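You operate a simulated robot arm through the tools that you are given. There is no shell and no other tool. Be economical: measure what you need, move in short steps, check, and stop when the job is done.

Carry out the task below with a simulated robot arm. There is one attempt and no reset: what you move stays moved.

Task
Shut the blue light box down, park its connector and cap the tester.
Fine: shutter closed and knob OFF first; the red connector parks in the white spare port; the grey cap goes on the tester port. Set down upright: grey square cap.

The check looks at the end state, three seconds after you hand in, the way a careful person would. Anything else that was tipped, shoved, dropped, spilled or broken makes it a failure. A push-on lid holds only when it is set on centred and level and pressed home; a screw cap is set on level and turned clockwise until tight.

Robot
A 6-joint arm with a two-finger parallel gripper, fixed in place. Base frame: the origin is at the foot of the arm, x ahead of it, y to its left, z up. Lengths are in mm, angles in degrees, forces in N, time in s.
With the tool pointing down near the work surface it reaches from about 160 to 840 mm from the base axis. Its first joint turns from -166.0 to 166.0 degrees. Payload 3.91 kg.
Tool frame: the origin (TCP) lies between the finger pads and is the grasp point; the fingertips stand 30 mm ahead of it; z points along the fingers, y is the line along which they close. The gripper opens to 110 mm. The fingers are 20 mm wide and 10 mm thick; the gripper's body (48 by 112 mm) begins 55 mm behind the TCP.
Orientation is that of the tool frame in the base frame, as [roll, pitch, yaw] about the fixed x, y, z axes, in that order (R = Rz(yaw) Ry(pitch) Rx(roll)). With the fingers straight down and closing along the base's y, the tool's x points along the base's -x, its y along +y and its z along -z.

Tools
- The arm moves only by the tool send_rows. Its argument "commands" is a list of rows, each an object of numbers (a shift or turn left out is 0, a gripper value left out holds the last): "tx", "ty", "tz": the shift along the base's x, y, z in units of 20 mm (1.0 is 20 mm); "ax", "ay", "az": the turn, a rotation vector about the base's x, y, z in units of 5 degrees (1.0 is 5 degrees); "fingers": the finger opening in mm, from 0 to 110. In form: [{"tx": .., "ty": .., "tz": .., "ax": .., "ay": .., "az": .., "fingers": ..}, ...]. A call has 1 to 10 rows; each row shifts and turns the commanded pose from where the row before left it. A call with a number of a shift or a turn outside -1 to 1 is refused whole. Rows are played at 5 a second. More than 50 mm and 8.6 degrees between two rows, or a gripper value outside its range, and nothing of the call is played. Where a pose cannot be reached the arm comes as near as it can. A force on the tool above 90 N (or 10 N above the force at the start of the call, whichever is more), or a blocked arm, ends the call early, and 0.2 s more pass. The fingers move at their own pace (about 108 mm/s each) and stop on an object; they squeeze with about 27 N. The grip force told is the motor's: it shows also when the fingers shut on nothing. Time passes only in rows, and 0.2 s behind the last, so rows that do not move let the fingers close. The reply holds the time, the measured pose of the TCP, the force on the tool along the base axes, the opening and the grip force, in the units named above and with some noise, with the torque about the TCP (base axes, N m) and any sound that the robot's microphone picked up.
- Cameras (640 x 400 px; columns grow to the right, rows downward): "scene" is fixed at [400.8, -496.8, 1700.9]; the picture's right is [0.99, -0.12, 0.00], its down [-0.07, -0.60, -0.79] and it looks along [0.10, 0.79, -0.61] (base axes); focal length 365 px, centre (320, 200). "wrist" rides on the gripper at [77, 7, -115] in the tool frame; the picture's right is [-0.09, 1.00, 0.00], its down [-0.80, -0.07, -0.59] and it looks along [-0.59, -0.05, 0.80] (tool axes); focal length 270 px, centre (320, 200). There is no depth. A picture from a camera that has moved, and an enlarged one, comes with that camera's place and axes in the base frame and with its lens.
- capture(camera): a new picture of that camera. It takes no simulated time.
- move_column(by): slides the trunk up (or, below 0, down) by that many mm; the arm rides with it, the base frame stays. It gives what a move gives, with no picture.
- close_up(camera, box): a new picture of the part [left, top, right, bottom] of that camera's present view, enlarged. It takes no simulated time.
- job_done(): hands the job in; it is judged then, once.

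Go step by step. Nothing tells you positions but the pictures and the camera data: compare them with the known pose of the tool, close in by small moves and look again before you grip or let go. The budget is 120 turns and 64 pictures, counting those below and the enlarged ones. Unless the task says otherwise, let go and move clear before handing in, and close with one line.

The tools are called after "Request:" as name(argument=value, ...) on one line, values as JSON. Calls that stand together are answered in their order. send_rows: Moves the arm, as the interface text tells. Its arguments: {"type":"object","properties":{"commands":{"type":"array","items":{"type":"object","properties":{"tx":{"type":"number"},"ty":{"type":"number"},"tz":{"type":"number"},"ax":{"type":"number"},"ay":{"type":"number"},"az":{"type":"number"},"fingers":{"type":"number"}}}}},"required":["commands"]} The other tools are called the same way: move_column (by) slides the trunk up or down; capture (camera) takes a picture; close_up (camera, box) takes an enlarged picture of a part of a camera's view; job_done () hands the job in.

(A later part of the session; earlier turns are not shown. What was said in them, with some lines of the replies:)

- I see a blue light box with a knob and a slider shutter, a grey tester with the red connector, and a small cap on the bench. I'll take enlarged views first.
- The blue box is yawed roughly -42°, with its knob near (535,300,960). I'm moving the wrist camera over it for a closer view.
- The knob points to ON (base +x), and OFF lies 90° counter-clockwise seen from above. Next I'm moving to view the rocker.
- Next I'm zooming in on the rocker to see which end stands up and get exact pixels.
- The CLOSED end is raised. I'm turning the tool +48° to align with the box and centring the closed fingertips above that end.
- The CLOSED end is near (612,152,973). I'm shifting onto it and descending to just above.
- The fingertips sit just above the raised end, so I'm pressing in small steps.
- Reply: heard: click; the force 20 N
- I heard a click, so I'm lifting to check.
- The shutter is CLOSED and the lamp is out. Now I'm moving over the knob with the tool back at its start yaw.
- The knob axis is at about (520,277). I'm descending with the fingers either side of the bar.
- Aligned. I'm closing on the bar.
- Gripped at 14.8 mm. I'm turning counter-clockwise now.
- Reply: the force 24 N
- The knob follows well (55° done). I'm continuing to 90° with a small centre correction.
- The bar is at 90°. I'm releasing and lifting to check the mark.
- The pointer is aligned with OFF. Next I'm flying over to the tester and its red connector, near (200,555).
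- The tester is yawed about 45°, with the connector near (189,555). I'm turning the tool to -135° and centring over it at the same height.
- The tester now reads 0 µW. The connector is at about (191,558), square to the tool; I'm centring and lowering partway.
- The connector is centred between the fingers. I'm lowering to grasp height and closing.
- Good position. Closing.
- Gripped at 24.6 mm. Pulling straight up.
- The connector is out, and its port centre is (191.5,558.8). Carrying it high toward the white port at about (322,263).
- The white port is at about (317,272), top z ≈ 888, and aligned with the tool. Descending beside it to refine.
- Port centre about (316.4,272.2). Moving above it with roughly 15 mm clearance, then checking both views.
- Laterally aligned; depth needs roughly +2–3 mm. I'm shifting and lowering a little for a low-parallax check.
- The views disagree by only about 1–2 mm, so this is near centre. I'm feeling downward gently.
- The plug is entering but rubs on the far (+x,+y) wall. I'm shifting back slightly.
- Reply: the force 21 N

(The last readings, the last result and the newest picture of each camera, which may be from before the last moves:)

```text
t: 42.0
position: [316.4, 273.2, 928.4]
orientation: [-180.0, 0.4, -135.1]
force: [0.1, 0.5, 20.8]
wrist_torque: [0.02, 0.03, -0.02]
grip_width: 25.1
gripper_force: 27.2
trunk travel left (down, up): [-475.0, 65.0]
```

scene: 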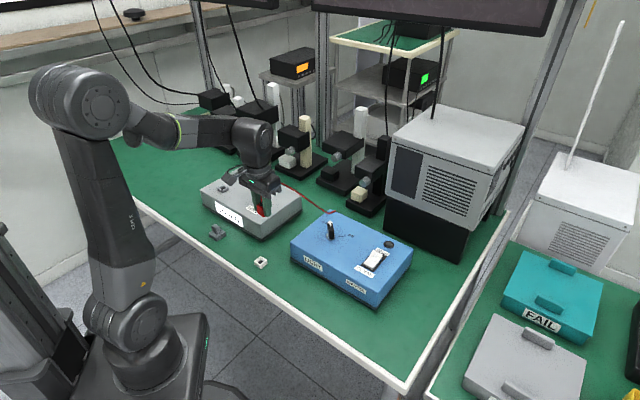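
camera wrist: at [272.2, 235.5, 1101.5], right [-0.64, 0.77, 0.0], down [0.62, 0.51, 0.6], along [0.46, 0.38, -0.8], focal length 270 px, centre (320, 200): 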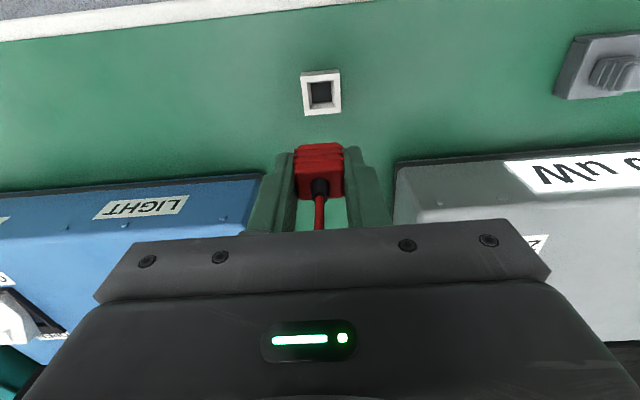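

Request:
close_up(camera="scene", box=[250, 245, 280, 270])

Request:
close_up(camera="wrist", box=[240, 100, 400, 200])

```text
16.00 times, centred on (265, 258) of scene
camera zoom: at [400.8, -496.8, 1700.9], right [0.99, -0.12, 0.0], down [-0.07, -0.6, -0.79], along [0.1, 0.79, -0.61], focal length 5844 px, centre (1200, -720)
```

zoom: 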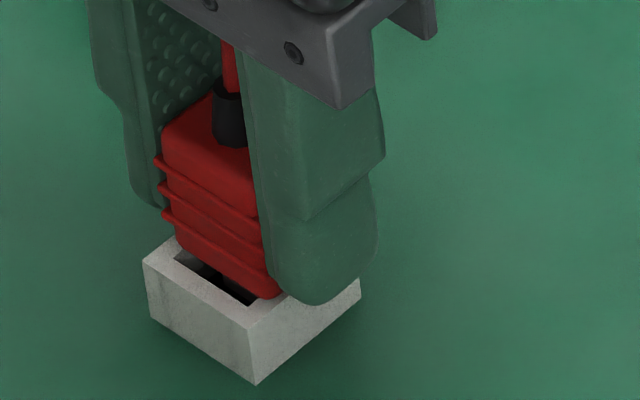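

```text
4.00 times, centred on (320, 150) of wrist
camera zoom: at [257.3, 223.4, 1042.9], right [-0.64, 0.77, 0.0], down [0.62, 0.51, 0.6], along [0.46, 0.38, -0.8], focal length 1081 px, centre (320, 400)
```

zoom: 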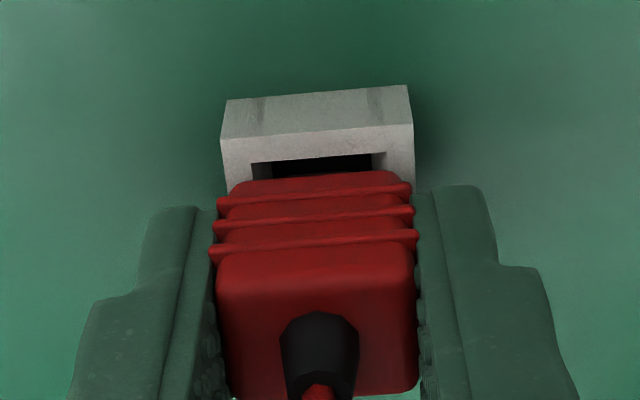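

Not seated yet; both close-ups suggest the plug sits about 2–3 mm too far toward (+x,+y). I'm lifting slightly, shifting back and pressing again.

Request:
send_rows(commands=[{"tz": 0.2}, {"tz": 0.05, "tx": -0.1, "ty": -0.07}, {"tz": -0.1}, {"tz": -0.1}, {"tz": -0.05}, {}])

```text
t: 43.4
position: [314.3, 270.8, 927.8]
orientation: [180.0, 0.1, -135.1]
force: [-0.4, -0.2, 14.0]
wrist_torque: [-0.04, 0.05, 0.02]
grip_width: 25.0
gripper_force: 26.6
trunk travel left (down, up): [-475.0, 65.0]
```

Request:
send_rows(commands=[{"tz": -0.1}, {"tz": -0.1}])

Request:
close_up(camera="scene", box=[250, 245, 280, 270])

Request:
close_up(camera="wrist", box=[240, 100, 400, 200])

```text
t: 44.0
position: [313.9, 271.1, 924.6]
orientation: [180.0, 0.2, -135.1]
force: [1.1, 3.2, 35.0]
wrist_torque: [-0.13, 0.19, 0.0]
grip_width: 25.1
gripper_force: 27.5
trunk travel left (down, up): [-475.0, 65.0]
```

```text
16.00 times, centred on (265, 258) of scene
camera zoom: at [400.8, -496.8, 1700.9], right [0.99, -0.12, 0.0], down [-0.07, -0.6, -0.79], along [0.1, 0.79, -0.61], focal length 5844 px, centre (1200, -720)
```

zoom: 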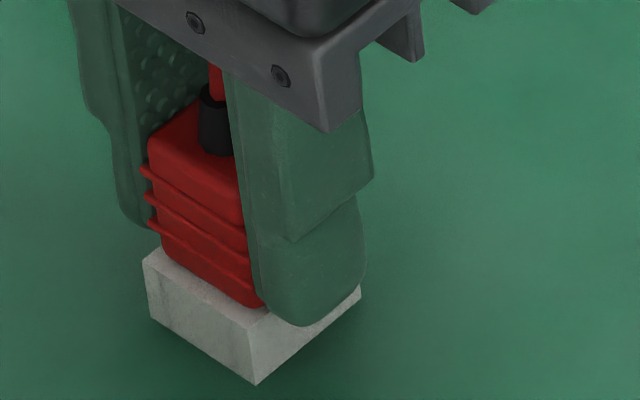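

```text
4.00 times, centred on (320, 150) of wrist
camera zoom: at [254.7, 221.4, 1039.6], right [-0.64, 0.77, 0.0], down [0.62, 0.51, 0.6], along [0.46, 0.38, -0.8], focal length 1081 px, centre (320, 400)
```

zoom: 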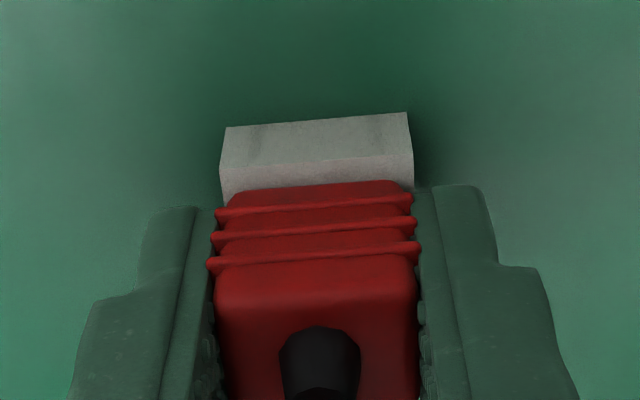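

The body now sits nearly flush on the port, maybe 1–2 mm high, and slipped a little in the grip. I'm nudging laterally by half a millimetre and pressing a bit more.

Request:
send_rows(commands=[{"tx": -0.015, "ty": 0.02}, {"tz": -0.1}, {"tz": -0.1}, {}])

Request:
close_up(camera="scene", box=[250, 245, 280, 270])

```text
t: 44.8
position: [313.3, 271.3, 925.7]
orientation: [-180.0, 1.0, -134.9]
force: [-9.1, -11.2, 53.1]
wrist_torque: [-0.75, 0.58, -0.2]
grip_width: 25.2
gripper_force: 27.5
trunk travel left (down, up): [-475.0, 65.0]
stopped in row 3: the force on the tool passed its limit at 95 N (the readings are from after the stop); the commanded pose is now the measured one
```

```text
16.00 times, centred on (265, 258) of scene
camera zoom: at [400.8, -496.8, 1700.9], right [0.99, -0.12, 0.0], down [-0.07, -0.6, -0.79], along [0.1, 0.79, -0.61], focal length 5844 px, centre (1200, -720)
```

zoom: 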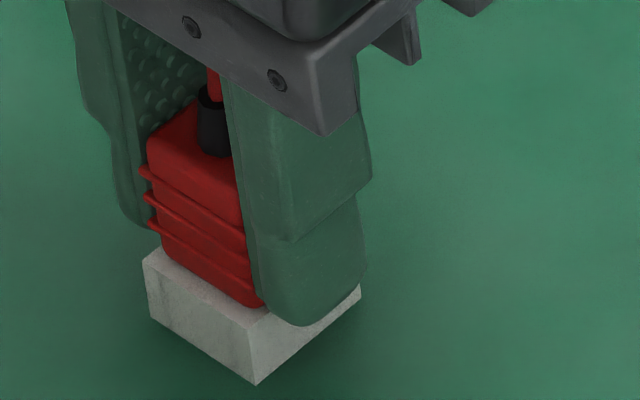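

The fingertips are now bottoming on the port rim. I'm releasing, raising a little and looking.

Request:
send_rows(commands=[{"tz": 0.1}, {"fingers": 45}, {}, {"tz": 0.4}, {}])

Request:
close_up(camera="scene", box=[250, 245, 280, 270])

Request:
close_up(camera="wrist", box=[240, 100, 400, 200])

```text
t: 46.0
position: [316.8, 273.0, 933.4]
orientation: [-179.9, 0.5, -135.1]
force: [0.1, 0.7, -0.4]
wrist_torque: [-0.03, 0.01, 0.0]
grip_width: 45.0
gripper_force: 0.1
trunk travel left (down, up): [-475.0, 65.0]
```

```text
16.00 times, centred on (265, 258) of scene
camera zoom: at [400.8, -496.8, 1700.9], right [0.99, -0.12, 0.0], down [-0.07, -0.6, -0.79], along [0.1, 0.79, -0.61], focal length 5844 px, centre (1200, -720)
```

zoom: 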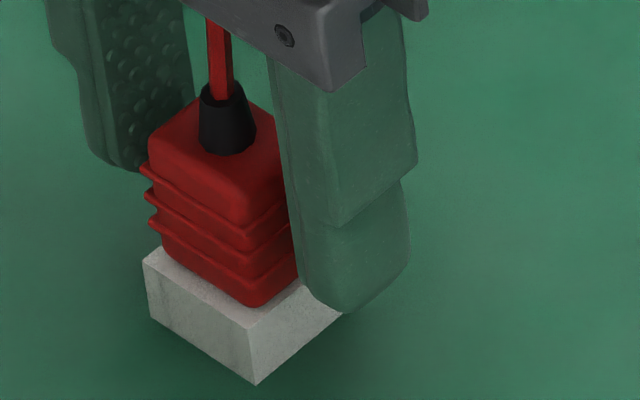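

```text
4.00 times, centred on (320, 150) of wrist
camera zoom: at [255.9, 222.9, 1047.1], right [-0.64, 0.77, 0.0], down [0.61, 0.51, 0.6], along [0.46, 0.39, -0.8], focal length 1081 px, centre (320, 400)
```

zoom: 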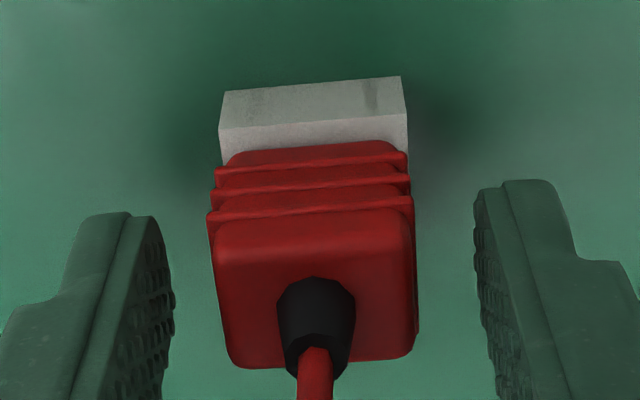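

It looks straight and inserted, perhaps a hair high. I'm regripping higher and pressing down firmly to make sure it's home.

Request:
send_rows(commands=[{"tz": 0.1}, {"fingers": 0}, {}, {}, {"tz": -0.1}, {"tz": -0.1}])

Request:
send_rows(commands=[{"tz": -0.1}, {"tz": -0.1}, {}])

```text
t: 47.4
position: [315.7, 272.8, 932.0]
orientation: [-179.9, 0.9, -134.9]
force: [0.0, 1.4, 27.0]
wrist_torque: [-0.09, -0.01, -0.01]
grip_width: 24.8
gripper_force: 27.4
trunk travel left (down, up): [-475.0, 65.0]
```

```text
t: 48.2
position: [314.8, 271.7, 924.6]
orientation: [180.0, 0.5, -135.2]
force: [-3.2, -0.7, 5.6]
wrist_torque: [-0.01, 0.03, 0.01]
grip_width: 24.8
gripper_force: 27.1
trunk travel left (down, up): [-475.0, 65.0]
```

Request:
send_rows(commands=[{"fingers": 45}, {}, {"tz": 0.4}, {}])

Request:
close_up(camera="scene", box=[250, 245, 280, 270])

```text
t: 49.2
position: [316.8, 273.3, 932.1]
orientation: [179.9, 0.6, -135.0]
force: [0.7, -0.6, -1.4]
wrist_torque: [0.01, -0.03, -0.01]
grip_width: 45.0
gripper_force: 0.0
trunk travel left (down, up): [-475.0, 65.0]
```

```text
16.00 times, centred on (265, 258) of scene
camera zoom: at [400.8, -496.8, 1700.9], right [0.99, -0.12, 0.0], down [-0.07, -0.6, -0.79], along [0.1, 0.79, -0.61], focal length 5844 px, centre (1200, -720)
```

zoom: 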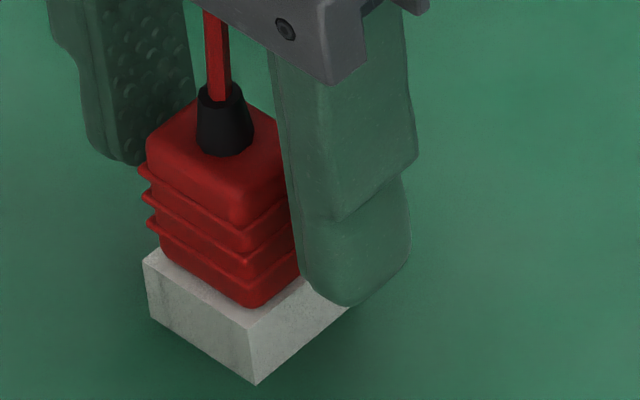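

The body sits flush on the white port and doesn't go further, so the connector is parked. I'm rising straight up clear of the cable, then moving toward the grey cap near (178,412).

Request:
send_rows(commands=[{"tz": 0.5}, {"tz": 0.8}, {"tz": 1}, {"tz": 1}, {"tz": 1}, {"tz": 1}, {"tz": 1}, {"tz": 1}, {"tz": 1}, {"tz": 0.8}])

Request:
send_rows(commands=[{"tx": -0.78, "ty": 0.92}, {"tx": -0.78, "ty": 0.92}, {"tx": -0.78, "ty": 0.92}, {"tx": -0.78, "ty": 0.92}, {"tx": -0.78, "ty": 0.92}, {"tx": -0.78, "ty": 0.92}, {"tx": -0.78, "ty": 0.92, "tz": -1}, {"tx": -0.78, "ty": 0.92, "tz": -1}, {"tz": -1}, {"tz": -1}])

Request:
capture(camera="wrist")

```text
t: 51.4
position: [316.5, 272.9, 1116.5]
orientation: [-180.0, 0.7, -135.1]
force: [0.4, -0.1, 0.3]
wrist_torque: [0.0, -0.02, 0.03]
grip_width: 44.9
gripper_force: 0.1
trunk travel left (down, up): [-475.0, 65.0]
```

```text
t: 53.6
position: [190.6, 421.1, 1037.7]
orientation: [-180.0, 0.6, -135.0]
force: [0.2, -0.4, -0.2]
wrist_torque: [0.0, 0.02, 0.01]
grip_width: 44.9
gripper_force: 0.2
trunk travel left (down, up): [-475.0, 65.0]
```

```text
14 pictures are left
camera wrist: at [132.5, 370.6, 1151.1], right [-0.64, 0.77, 0.0], down [0.61, 0.51, 0.6], along [0.46, 0.39, -0.8], focal length 270 px, centre (320, 200)
```

wrist: 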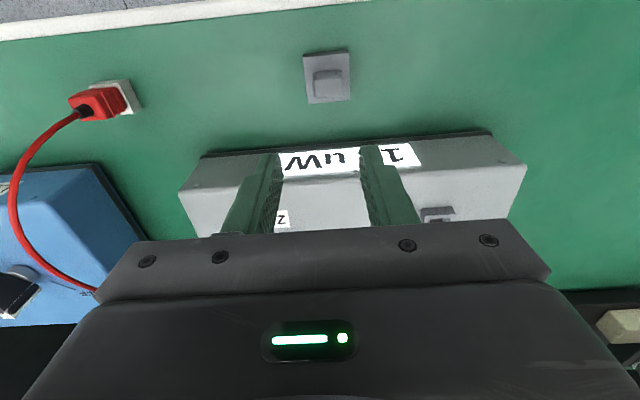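

The connector is clearly standing in the white port. The cap (about 40 mm flange with a handle) is at about (174.5,416), aligned with the tool; I'm levelling the tool and moving down above it.

Request:
send_rows(commands=[{"tx": -0.4, "ty": -0.13, "ax": -0.09, "ay": 0.09, "fingers": 60}, {"tx": -0.37, "ty": -0.12}, {"tz": -0.9}, {"tz": -0.9}, {"tz": -0.6}, {}])

Request:
capture(camera="wrist")

Request:
close_up(camera="scene", box=[190, 210, 240, 250])

```text
t: 55.0
position: [175.7, 414.5, 988.6]
orientation: [-180.0, -0.1, -135.1]
force: [-0.6, -0.3, -0.2]
wrist_torque: [-0.05, -0.02, -0.04]
grip_width: 60.0
gripper_force: 0.0
trunk travel left (down, up): [-475.0, 65.0]
```

```text
13 pictures are left
camera wrist: at [116.5, 365.5, 1103.3], right [-0.64, 0.77, 0.0], down [0.62, 0.52, 0.59], along [0.46, 0.38, -0.8], focal length 270 px, centre (320, 200)
```

wrist: 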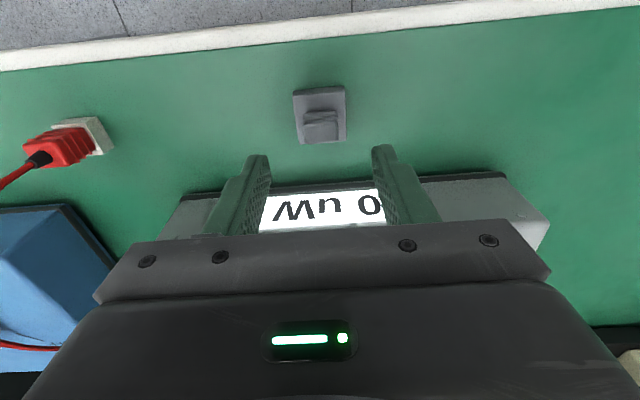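

```text
10.00 times, centred on (215, 230) of scene
camera zoom: at [400.8, -496.8, 1700.9], right [0.99, -0.12, 0.0], down [-0.07, -0.6, -0.79], along [0.1, 0.79, -0.61], focal length 3652 px, centre (1370, -100)
```

zoom: 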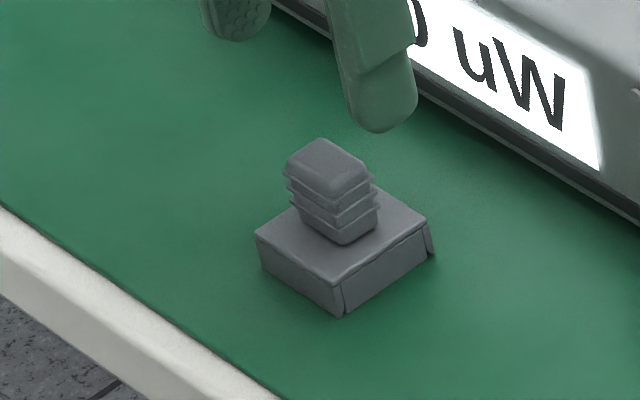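

Cap centre refined to about (173.5,412). I'm lowering around the handle, keeping the tips just above the flange.

Request:
send_rows(commands=[{"tx": -0.1, "ty": -0.12, "tz": -0.5}, {"tz": -0.8}, {"tz": -0.8}, {"tz": -0.6}, {"tz": -0.2}, {}])

Request:
close_up(camera="wrist", box=[240, 100, 400, 200])

Request:
close_up(camera="scene", box=[190, 210, 240, 250])

```text
t: 56.4
position: [173.5, 413.4, 930.8]
orientation: [-180.0, 0.0, -135.1]
force: [0.3, -0.1, -0.4]
wrist_torque: [0.02, -0.01, 0.01]
grip_width: 60.1
gripper_force: 0.1
trunk travel left (down, up): [-475.0, 65.0]
```

```text
4.00 times, centred on (320, 150) of wrist
camera zoom: at [115.0, 363.9, 1045.3], right [-0.64, 0.77, 0.0], down [0.62, 0.52, 0.59], along [0.46, 0.38, -0.8], focal length 1081 px, centre (320, 400)
```

zoom: 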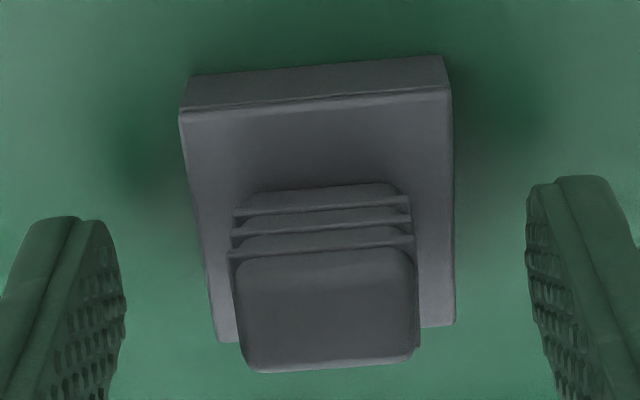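

```text
10.00 times, centred on (215, 230) of scene
camera zoom: at [400.8, -496.8, 1700.9], right [0.99, -0.12, 0.0], down [-0.07, -0.6, -0.79], along [0.1, 0.79, -0.61], focal length 3652 px, centre (1370, -100)
```

zoom: 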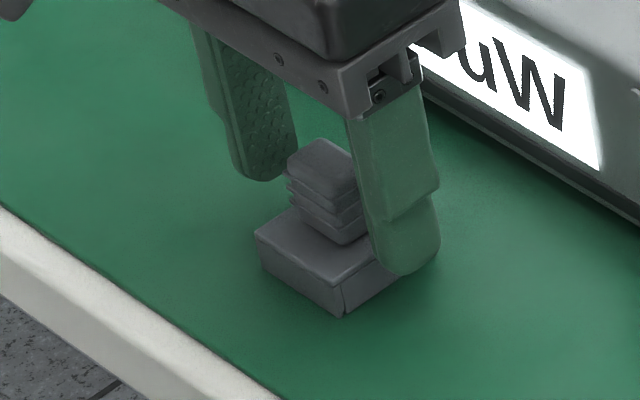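

The cap is centred on the tool within about 1 mm. Small correction, lower 3 mm, then close.

Request:
send_rows(commands=[{"tx": 0.03, "ty": 0.03, "tz": -0.13}, {"fingers": 0}, {}, {}, {}])

Request:
send_rows(commands=[{"tz": 0.3}, {"tz": 0.7}, {"tz": 1}, {"tz": 1}, {"tz": 1}, {"tz": 1}, {"tz": 1}, {"tz": 1}])

```text
t: 57.6
position: [175.5, 413.9, 928.2]
orientation: [-180.0, 0.0, -135.0]
force: [0.3, 0.2, 0.8]
wrist_torque: [-0.03, 0.0, 0.04]
grip_width: 22.8
gripper_force: 26.7
trunk travel left (down, up): [-475.0, 65.0]
```

```text
t: 59.4
position: [174.1, 413.6, 1067.7]
orientation: [-180.0, 0.0, -135.2]
force: [0.0, -0.3, -0.2]
wrist_torque: [0.02, 0.0, 0.0]
grip_width: 22.8
gripper_force: 26.8
trunk travel left (down, up): [-475.0, 65.0]
```

Cap held. Moving over the tester, offset behind the port so the wrist camera can see it.

Request:
send_rows(commands=[{"tx": 0.197, "ty": 0.906}, {"tx": 0.197, "ty": 0.906}, {"tx": 0.197, "ty": 0.906}, {"tx": 0.197, "ty": 0.906}, {"tx": 0.197, "ty": 0.906}, {"tx": 0.197, "ty": 0.906}, {"tx": 0.197, "ty": 0.906}, {"tx": 0.197, "ty": 0.906}, {"tx": 0.197, "ty": 0.906}, {}])

Request:
close_up(camera="wrist", box=[220, 60, 420, 185])

```text
t: 61.6
position: [210.3, 576.6, 1068.1]
orientation: [-180.0, 0.0, -135.1]
force: [-0.2, 0.1, -0.3]
wrist_torque: [-0.01, 0.04, 0.01]
grip_width: 22.7
gripper_force: 26.3
trunk travel left (down, up): [-475.0, 65.0]
```

```text
3.20 times, centred on (320, 122) of wrist
camera zoom: at [150.7, 528.1, 1182.9], right [-0.64, 0.77, 0.0], down [0.62, 0.52, 0.59], along [0.46, 0.38, -0.8], focal length 865 px, centre (320, 448)
```

zoom: 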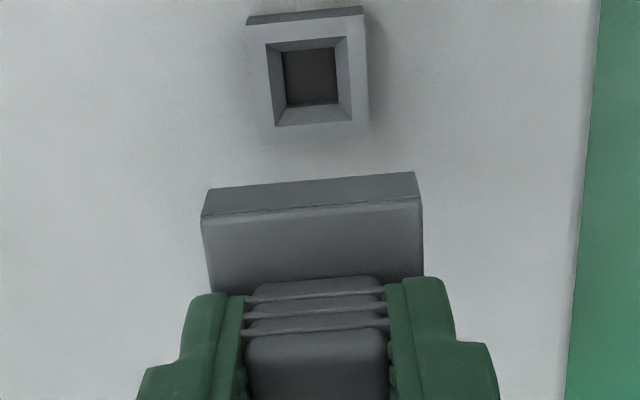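

The empty port measures at about (191,558), matching where the connector was gripped, and the cap is centred in the tool. I'm moving above the port with about 10 mm clearance.

Request:
send_rows(commands=[{"tx": -0.48, "ty": -0.46}, {"tx": -0.47, "ty": -0.46}, {"tz": -0.7}, {"tz": -0.7}, {"tz": -0.4}, {}])

Request:
close_up(camera="scene", box=[200, 165, 245, 200])

```text
t: 63.0
position: [191.0, 559.7, 1031.7]
orientation: [180.0, 0.0, -135.2]
force: [-0.3, -0.4, -0.6]
wrist_torque: [0.01, 0.02, 0.02]
grip_width: 22.8
gripper_force: 27.1
trunk travel left (down, up): [-475.0, 65.0]
```

```text
11.43 times, centred on (222, 182) of scene
camera zoom: at [400.8, -496.8, 1700.9], right [0.99, -0.12, 0.0], down [-0.07, -0.6, -0.79], along [0.1, 0.79, -0.61], focal length 4174 px, centre (1434, 400)
```

zoom: 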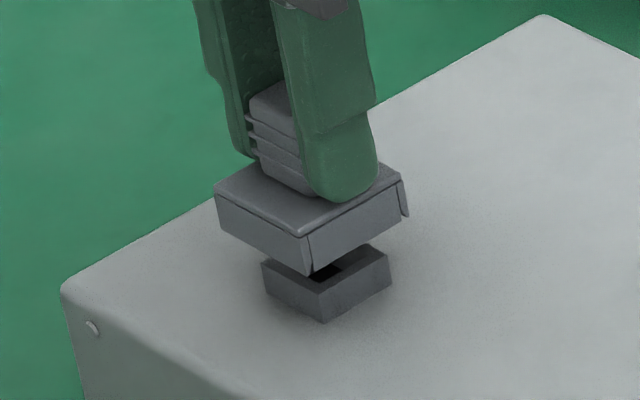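

Nearly centred; I'm applying a small +x correction (0.8 mm) and feeling down gently.

Request:
send_rows(commands=[{"tx": 0.04}, {"tz": -0.25}, {"tz": -0.2}, {"tz": -0.1}, {"tz": -0.1}])

Request:
close_up(camera="scene", box=[200, 165, 245, 200])

```text
t: 64.2
position: [191.4, 558.2, 1018.4]
orientation: [179.9, -0.2, -135.1]
force: [0.4, 0.4, -0.1]
wrist_torque: [-0.01, 0.01, 0.02]
grip_width: 22.7
gripper_force: 27.0
trunk travel left (down, up): [-475.0, 65.0]
```

```text
11.43 times, centred on (222, 182) of scene
camera zoom: at [400.8, -496.8, 1700.9], right [0.99, -0.12, 0.0], down [-0.07, -0.6, -0.79], along [0.1, 0.79, -0.61], focal length 4174 px, centre (1434, 400)
```

zoom: 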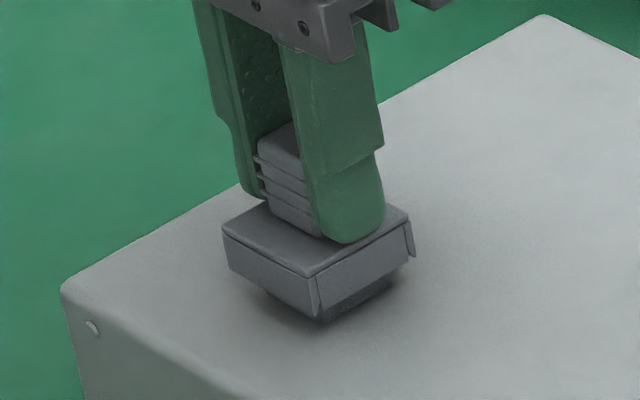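

Alignment looks good. Continuing down.

Request:
send_rows(commands=[{"tz": -0.1, "tx": 0.02}, {"tz": -0.1}, {"tz": -0.1}])

```text
t: 65.0
position: [192.0, 559.1, 1011.9]
orientation: [179.9, 0.1, -135.1]
force: [0.5, -0.6, -0.3]
wrist_torque: [0.05, 0.01, 0.02]
grip_width: 22.8
gripper_force: 27.1
trunk travel left (down, up): [-475.0, 65.0]
```

Request:
send_rows(commands=[{"tz": -0.1}, {"tz": -0.1}])

Request:
send_rows(commands=[{"tz": -0.05}, {"tz": -0.05}])

```text
t: 65.6
position: [191.5, 558.4, 1008.7]
orientation: [180.0, 0.0, -135.2]
force: [0.0, 0.0, 0.2]
wrist_torque: [0.02, 0.0, 0.02]
grip_width: 22.7
gripper_force: 27.0
trunk travel left (down, up): [-475.0, 65.0]
```

```text
t: 66.2
position: [192.1, 558.0, 1007.8]
orientation: [180.0, 0.0, -135.1]
force: [-0.7, 0.6, 5.8]
wrist_torque: [-0.05, 0.09, 0.0]
grip_width: 22.7
gripper_force: 27.7
trunk travel left (down, up): [-475.0, 65.0]
```

Contact. Pressing home.

Request:
send_rows(commands=[{"tz": -0.1}, {"tz": -0.1}])

Request:
close_up(camera="scene", box=[200, 165, 245, 200])

```text
t: 66.8
position: [189.9, 557.5, 1006.5]
orientation: [179.8, 0.2, -135.0]
force: [-0.5, 3.2, 30.1]
wrist_torque: [-0.08, -0.03, -0.03]
grip_width: 22.8
gripper_force: 27.4
trunk travel left (down, up): [-475.0, 65.0]
```

```text
11.43 times, centred on (222, 182) of scene
camera zoom: at [400.8, -496.8, 1700.9], right [0.99, -0.12, 0.0], down [-0.07, -0.6, -0.79], along [0.1, 0.79, -0.61], focal length 4174 px, centre (1434, 400)
```

zoom: 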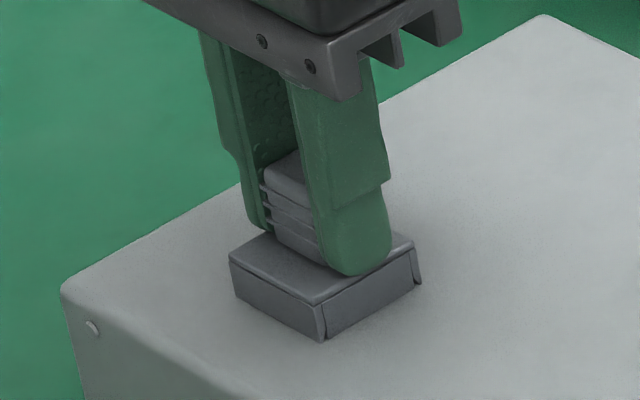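

The cap sits flush on the tester, exactly where predicted. Releasing and moving clear.

Request:
send_rows(commands=[{"tz": 0.1}, {"fingers": 60}, {}, {"tz": 0.5}, {"tz": 1}, {"tz": 1}, {"tz": 1}, {"tz": 1}, {"tz": 1}, {"tz": 1}])

Request:
close_up(camera="scene", box=[190, 160, 300, 280])

Request:
close_up(camera="scene", box=[250, 245, 280, 270])

```text
t: 69.0
position: [193.3, 557.2, 1135.1]
orientation: [-180.0, -0.1, -135.1]
force: [0.2, 0.7, -0.3]
wrist_torque: [0.05, 0.0, 0.01]
grip_width: 60.0
gripper_force: 0.0
trunk travel left (down, up): [-475.0, 65.0]
```

```text
3.33 times, centred on (245, 220) of scene
camera zoom: at [400.8, -496.8, 1700.9], right [0.99, -0.12, 0.0], down [-0.07, -0.6, -0.79], along [0.1, 0.79, -0.61], focal length 1218 px, centre (570, 133)
```

zoom: 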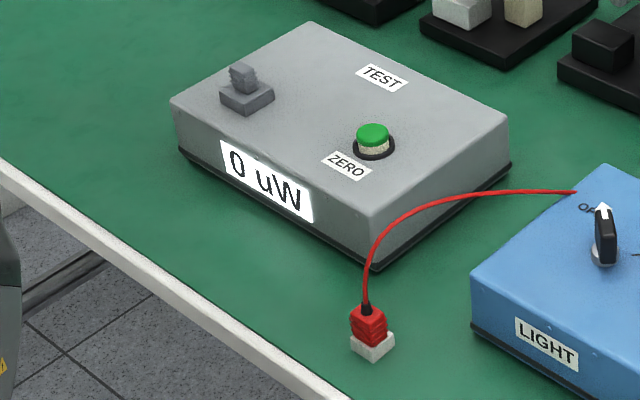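

```text
16.00 times, centred on (265, 258) of scene
camera zoom: at [400.8, -496.8, 1700.9], right [0.99, -0.12, 0.0], down [-0.07, -0.6, -0.79], along [0.1, 0.79, -0.61], focal length 5844 px, centre (1200, -720)
```

zoom: 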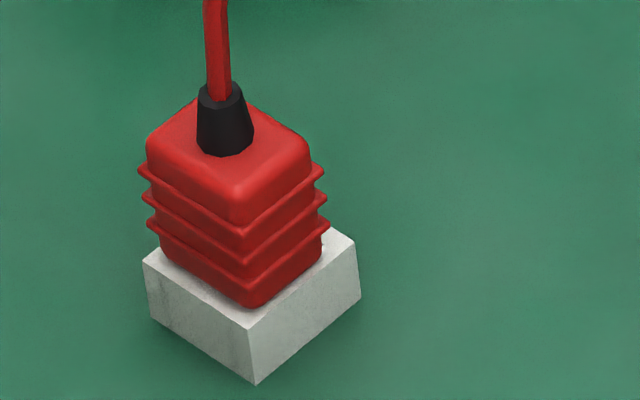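

The shutter is closed, the knob is OFF, the red connector stands upright in the white port, and the grey cap is flush on the tester, which reads 0 µW. The gripper is clear, so I'm handing in.

Request:
job_done()

```text
The job is handed in.
```

I closed the shutter, turned the knob to OFF, parked the red connector upright in the white port and pressed the grey cap flush onto the tester. I then moved the arm clear and handed in. The connector looks fully in, but I heard no click when it seated, and it may sit 1–2 mm off centre.
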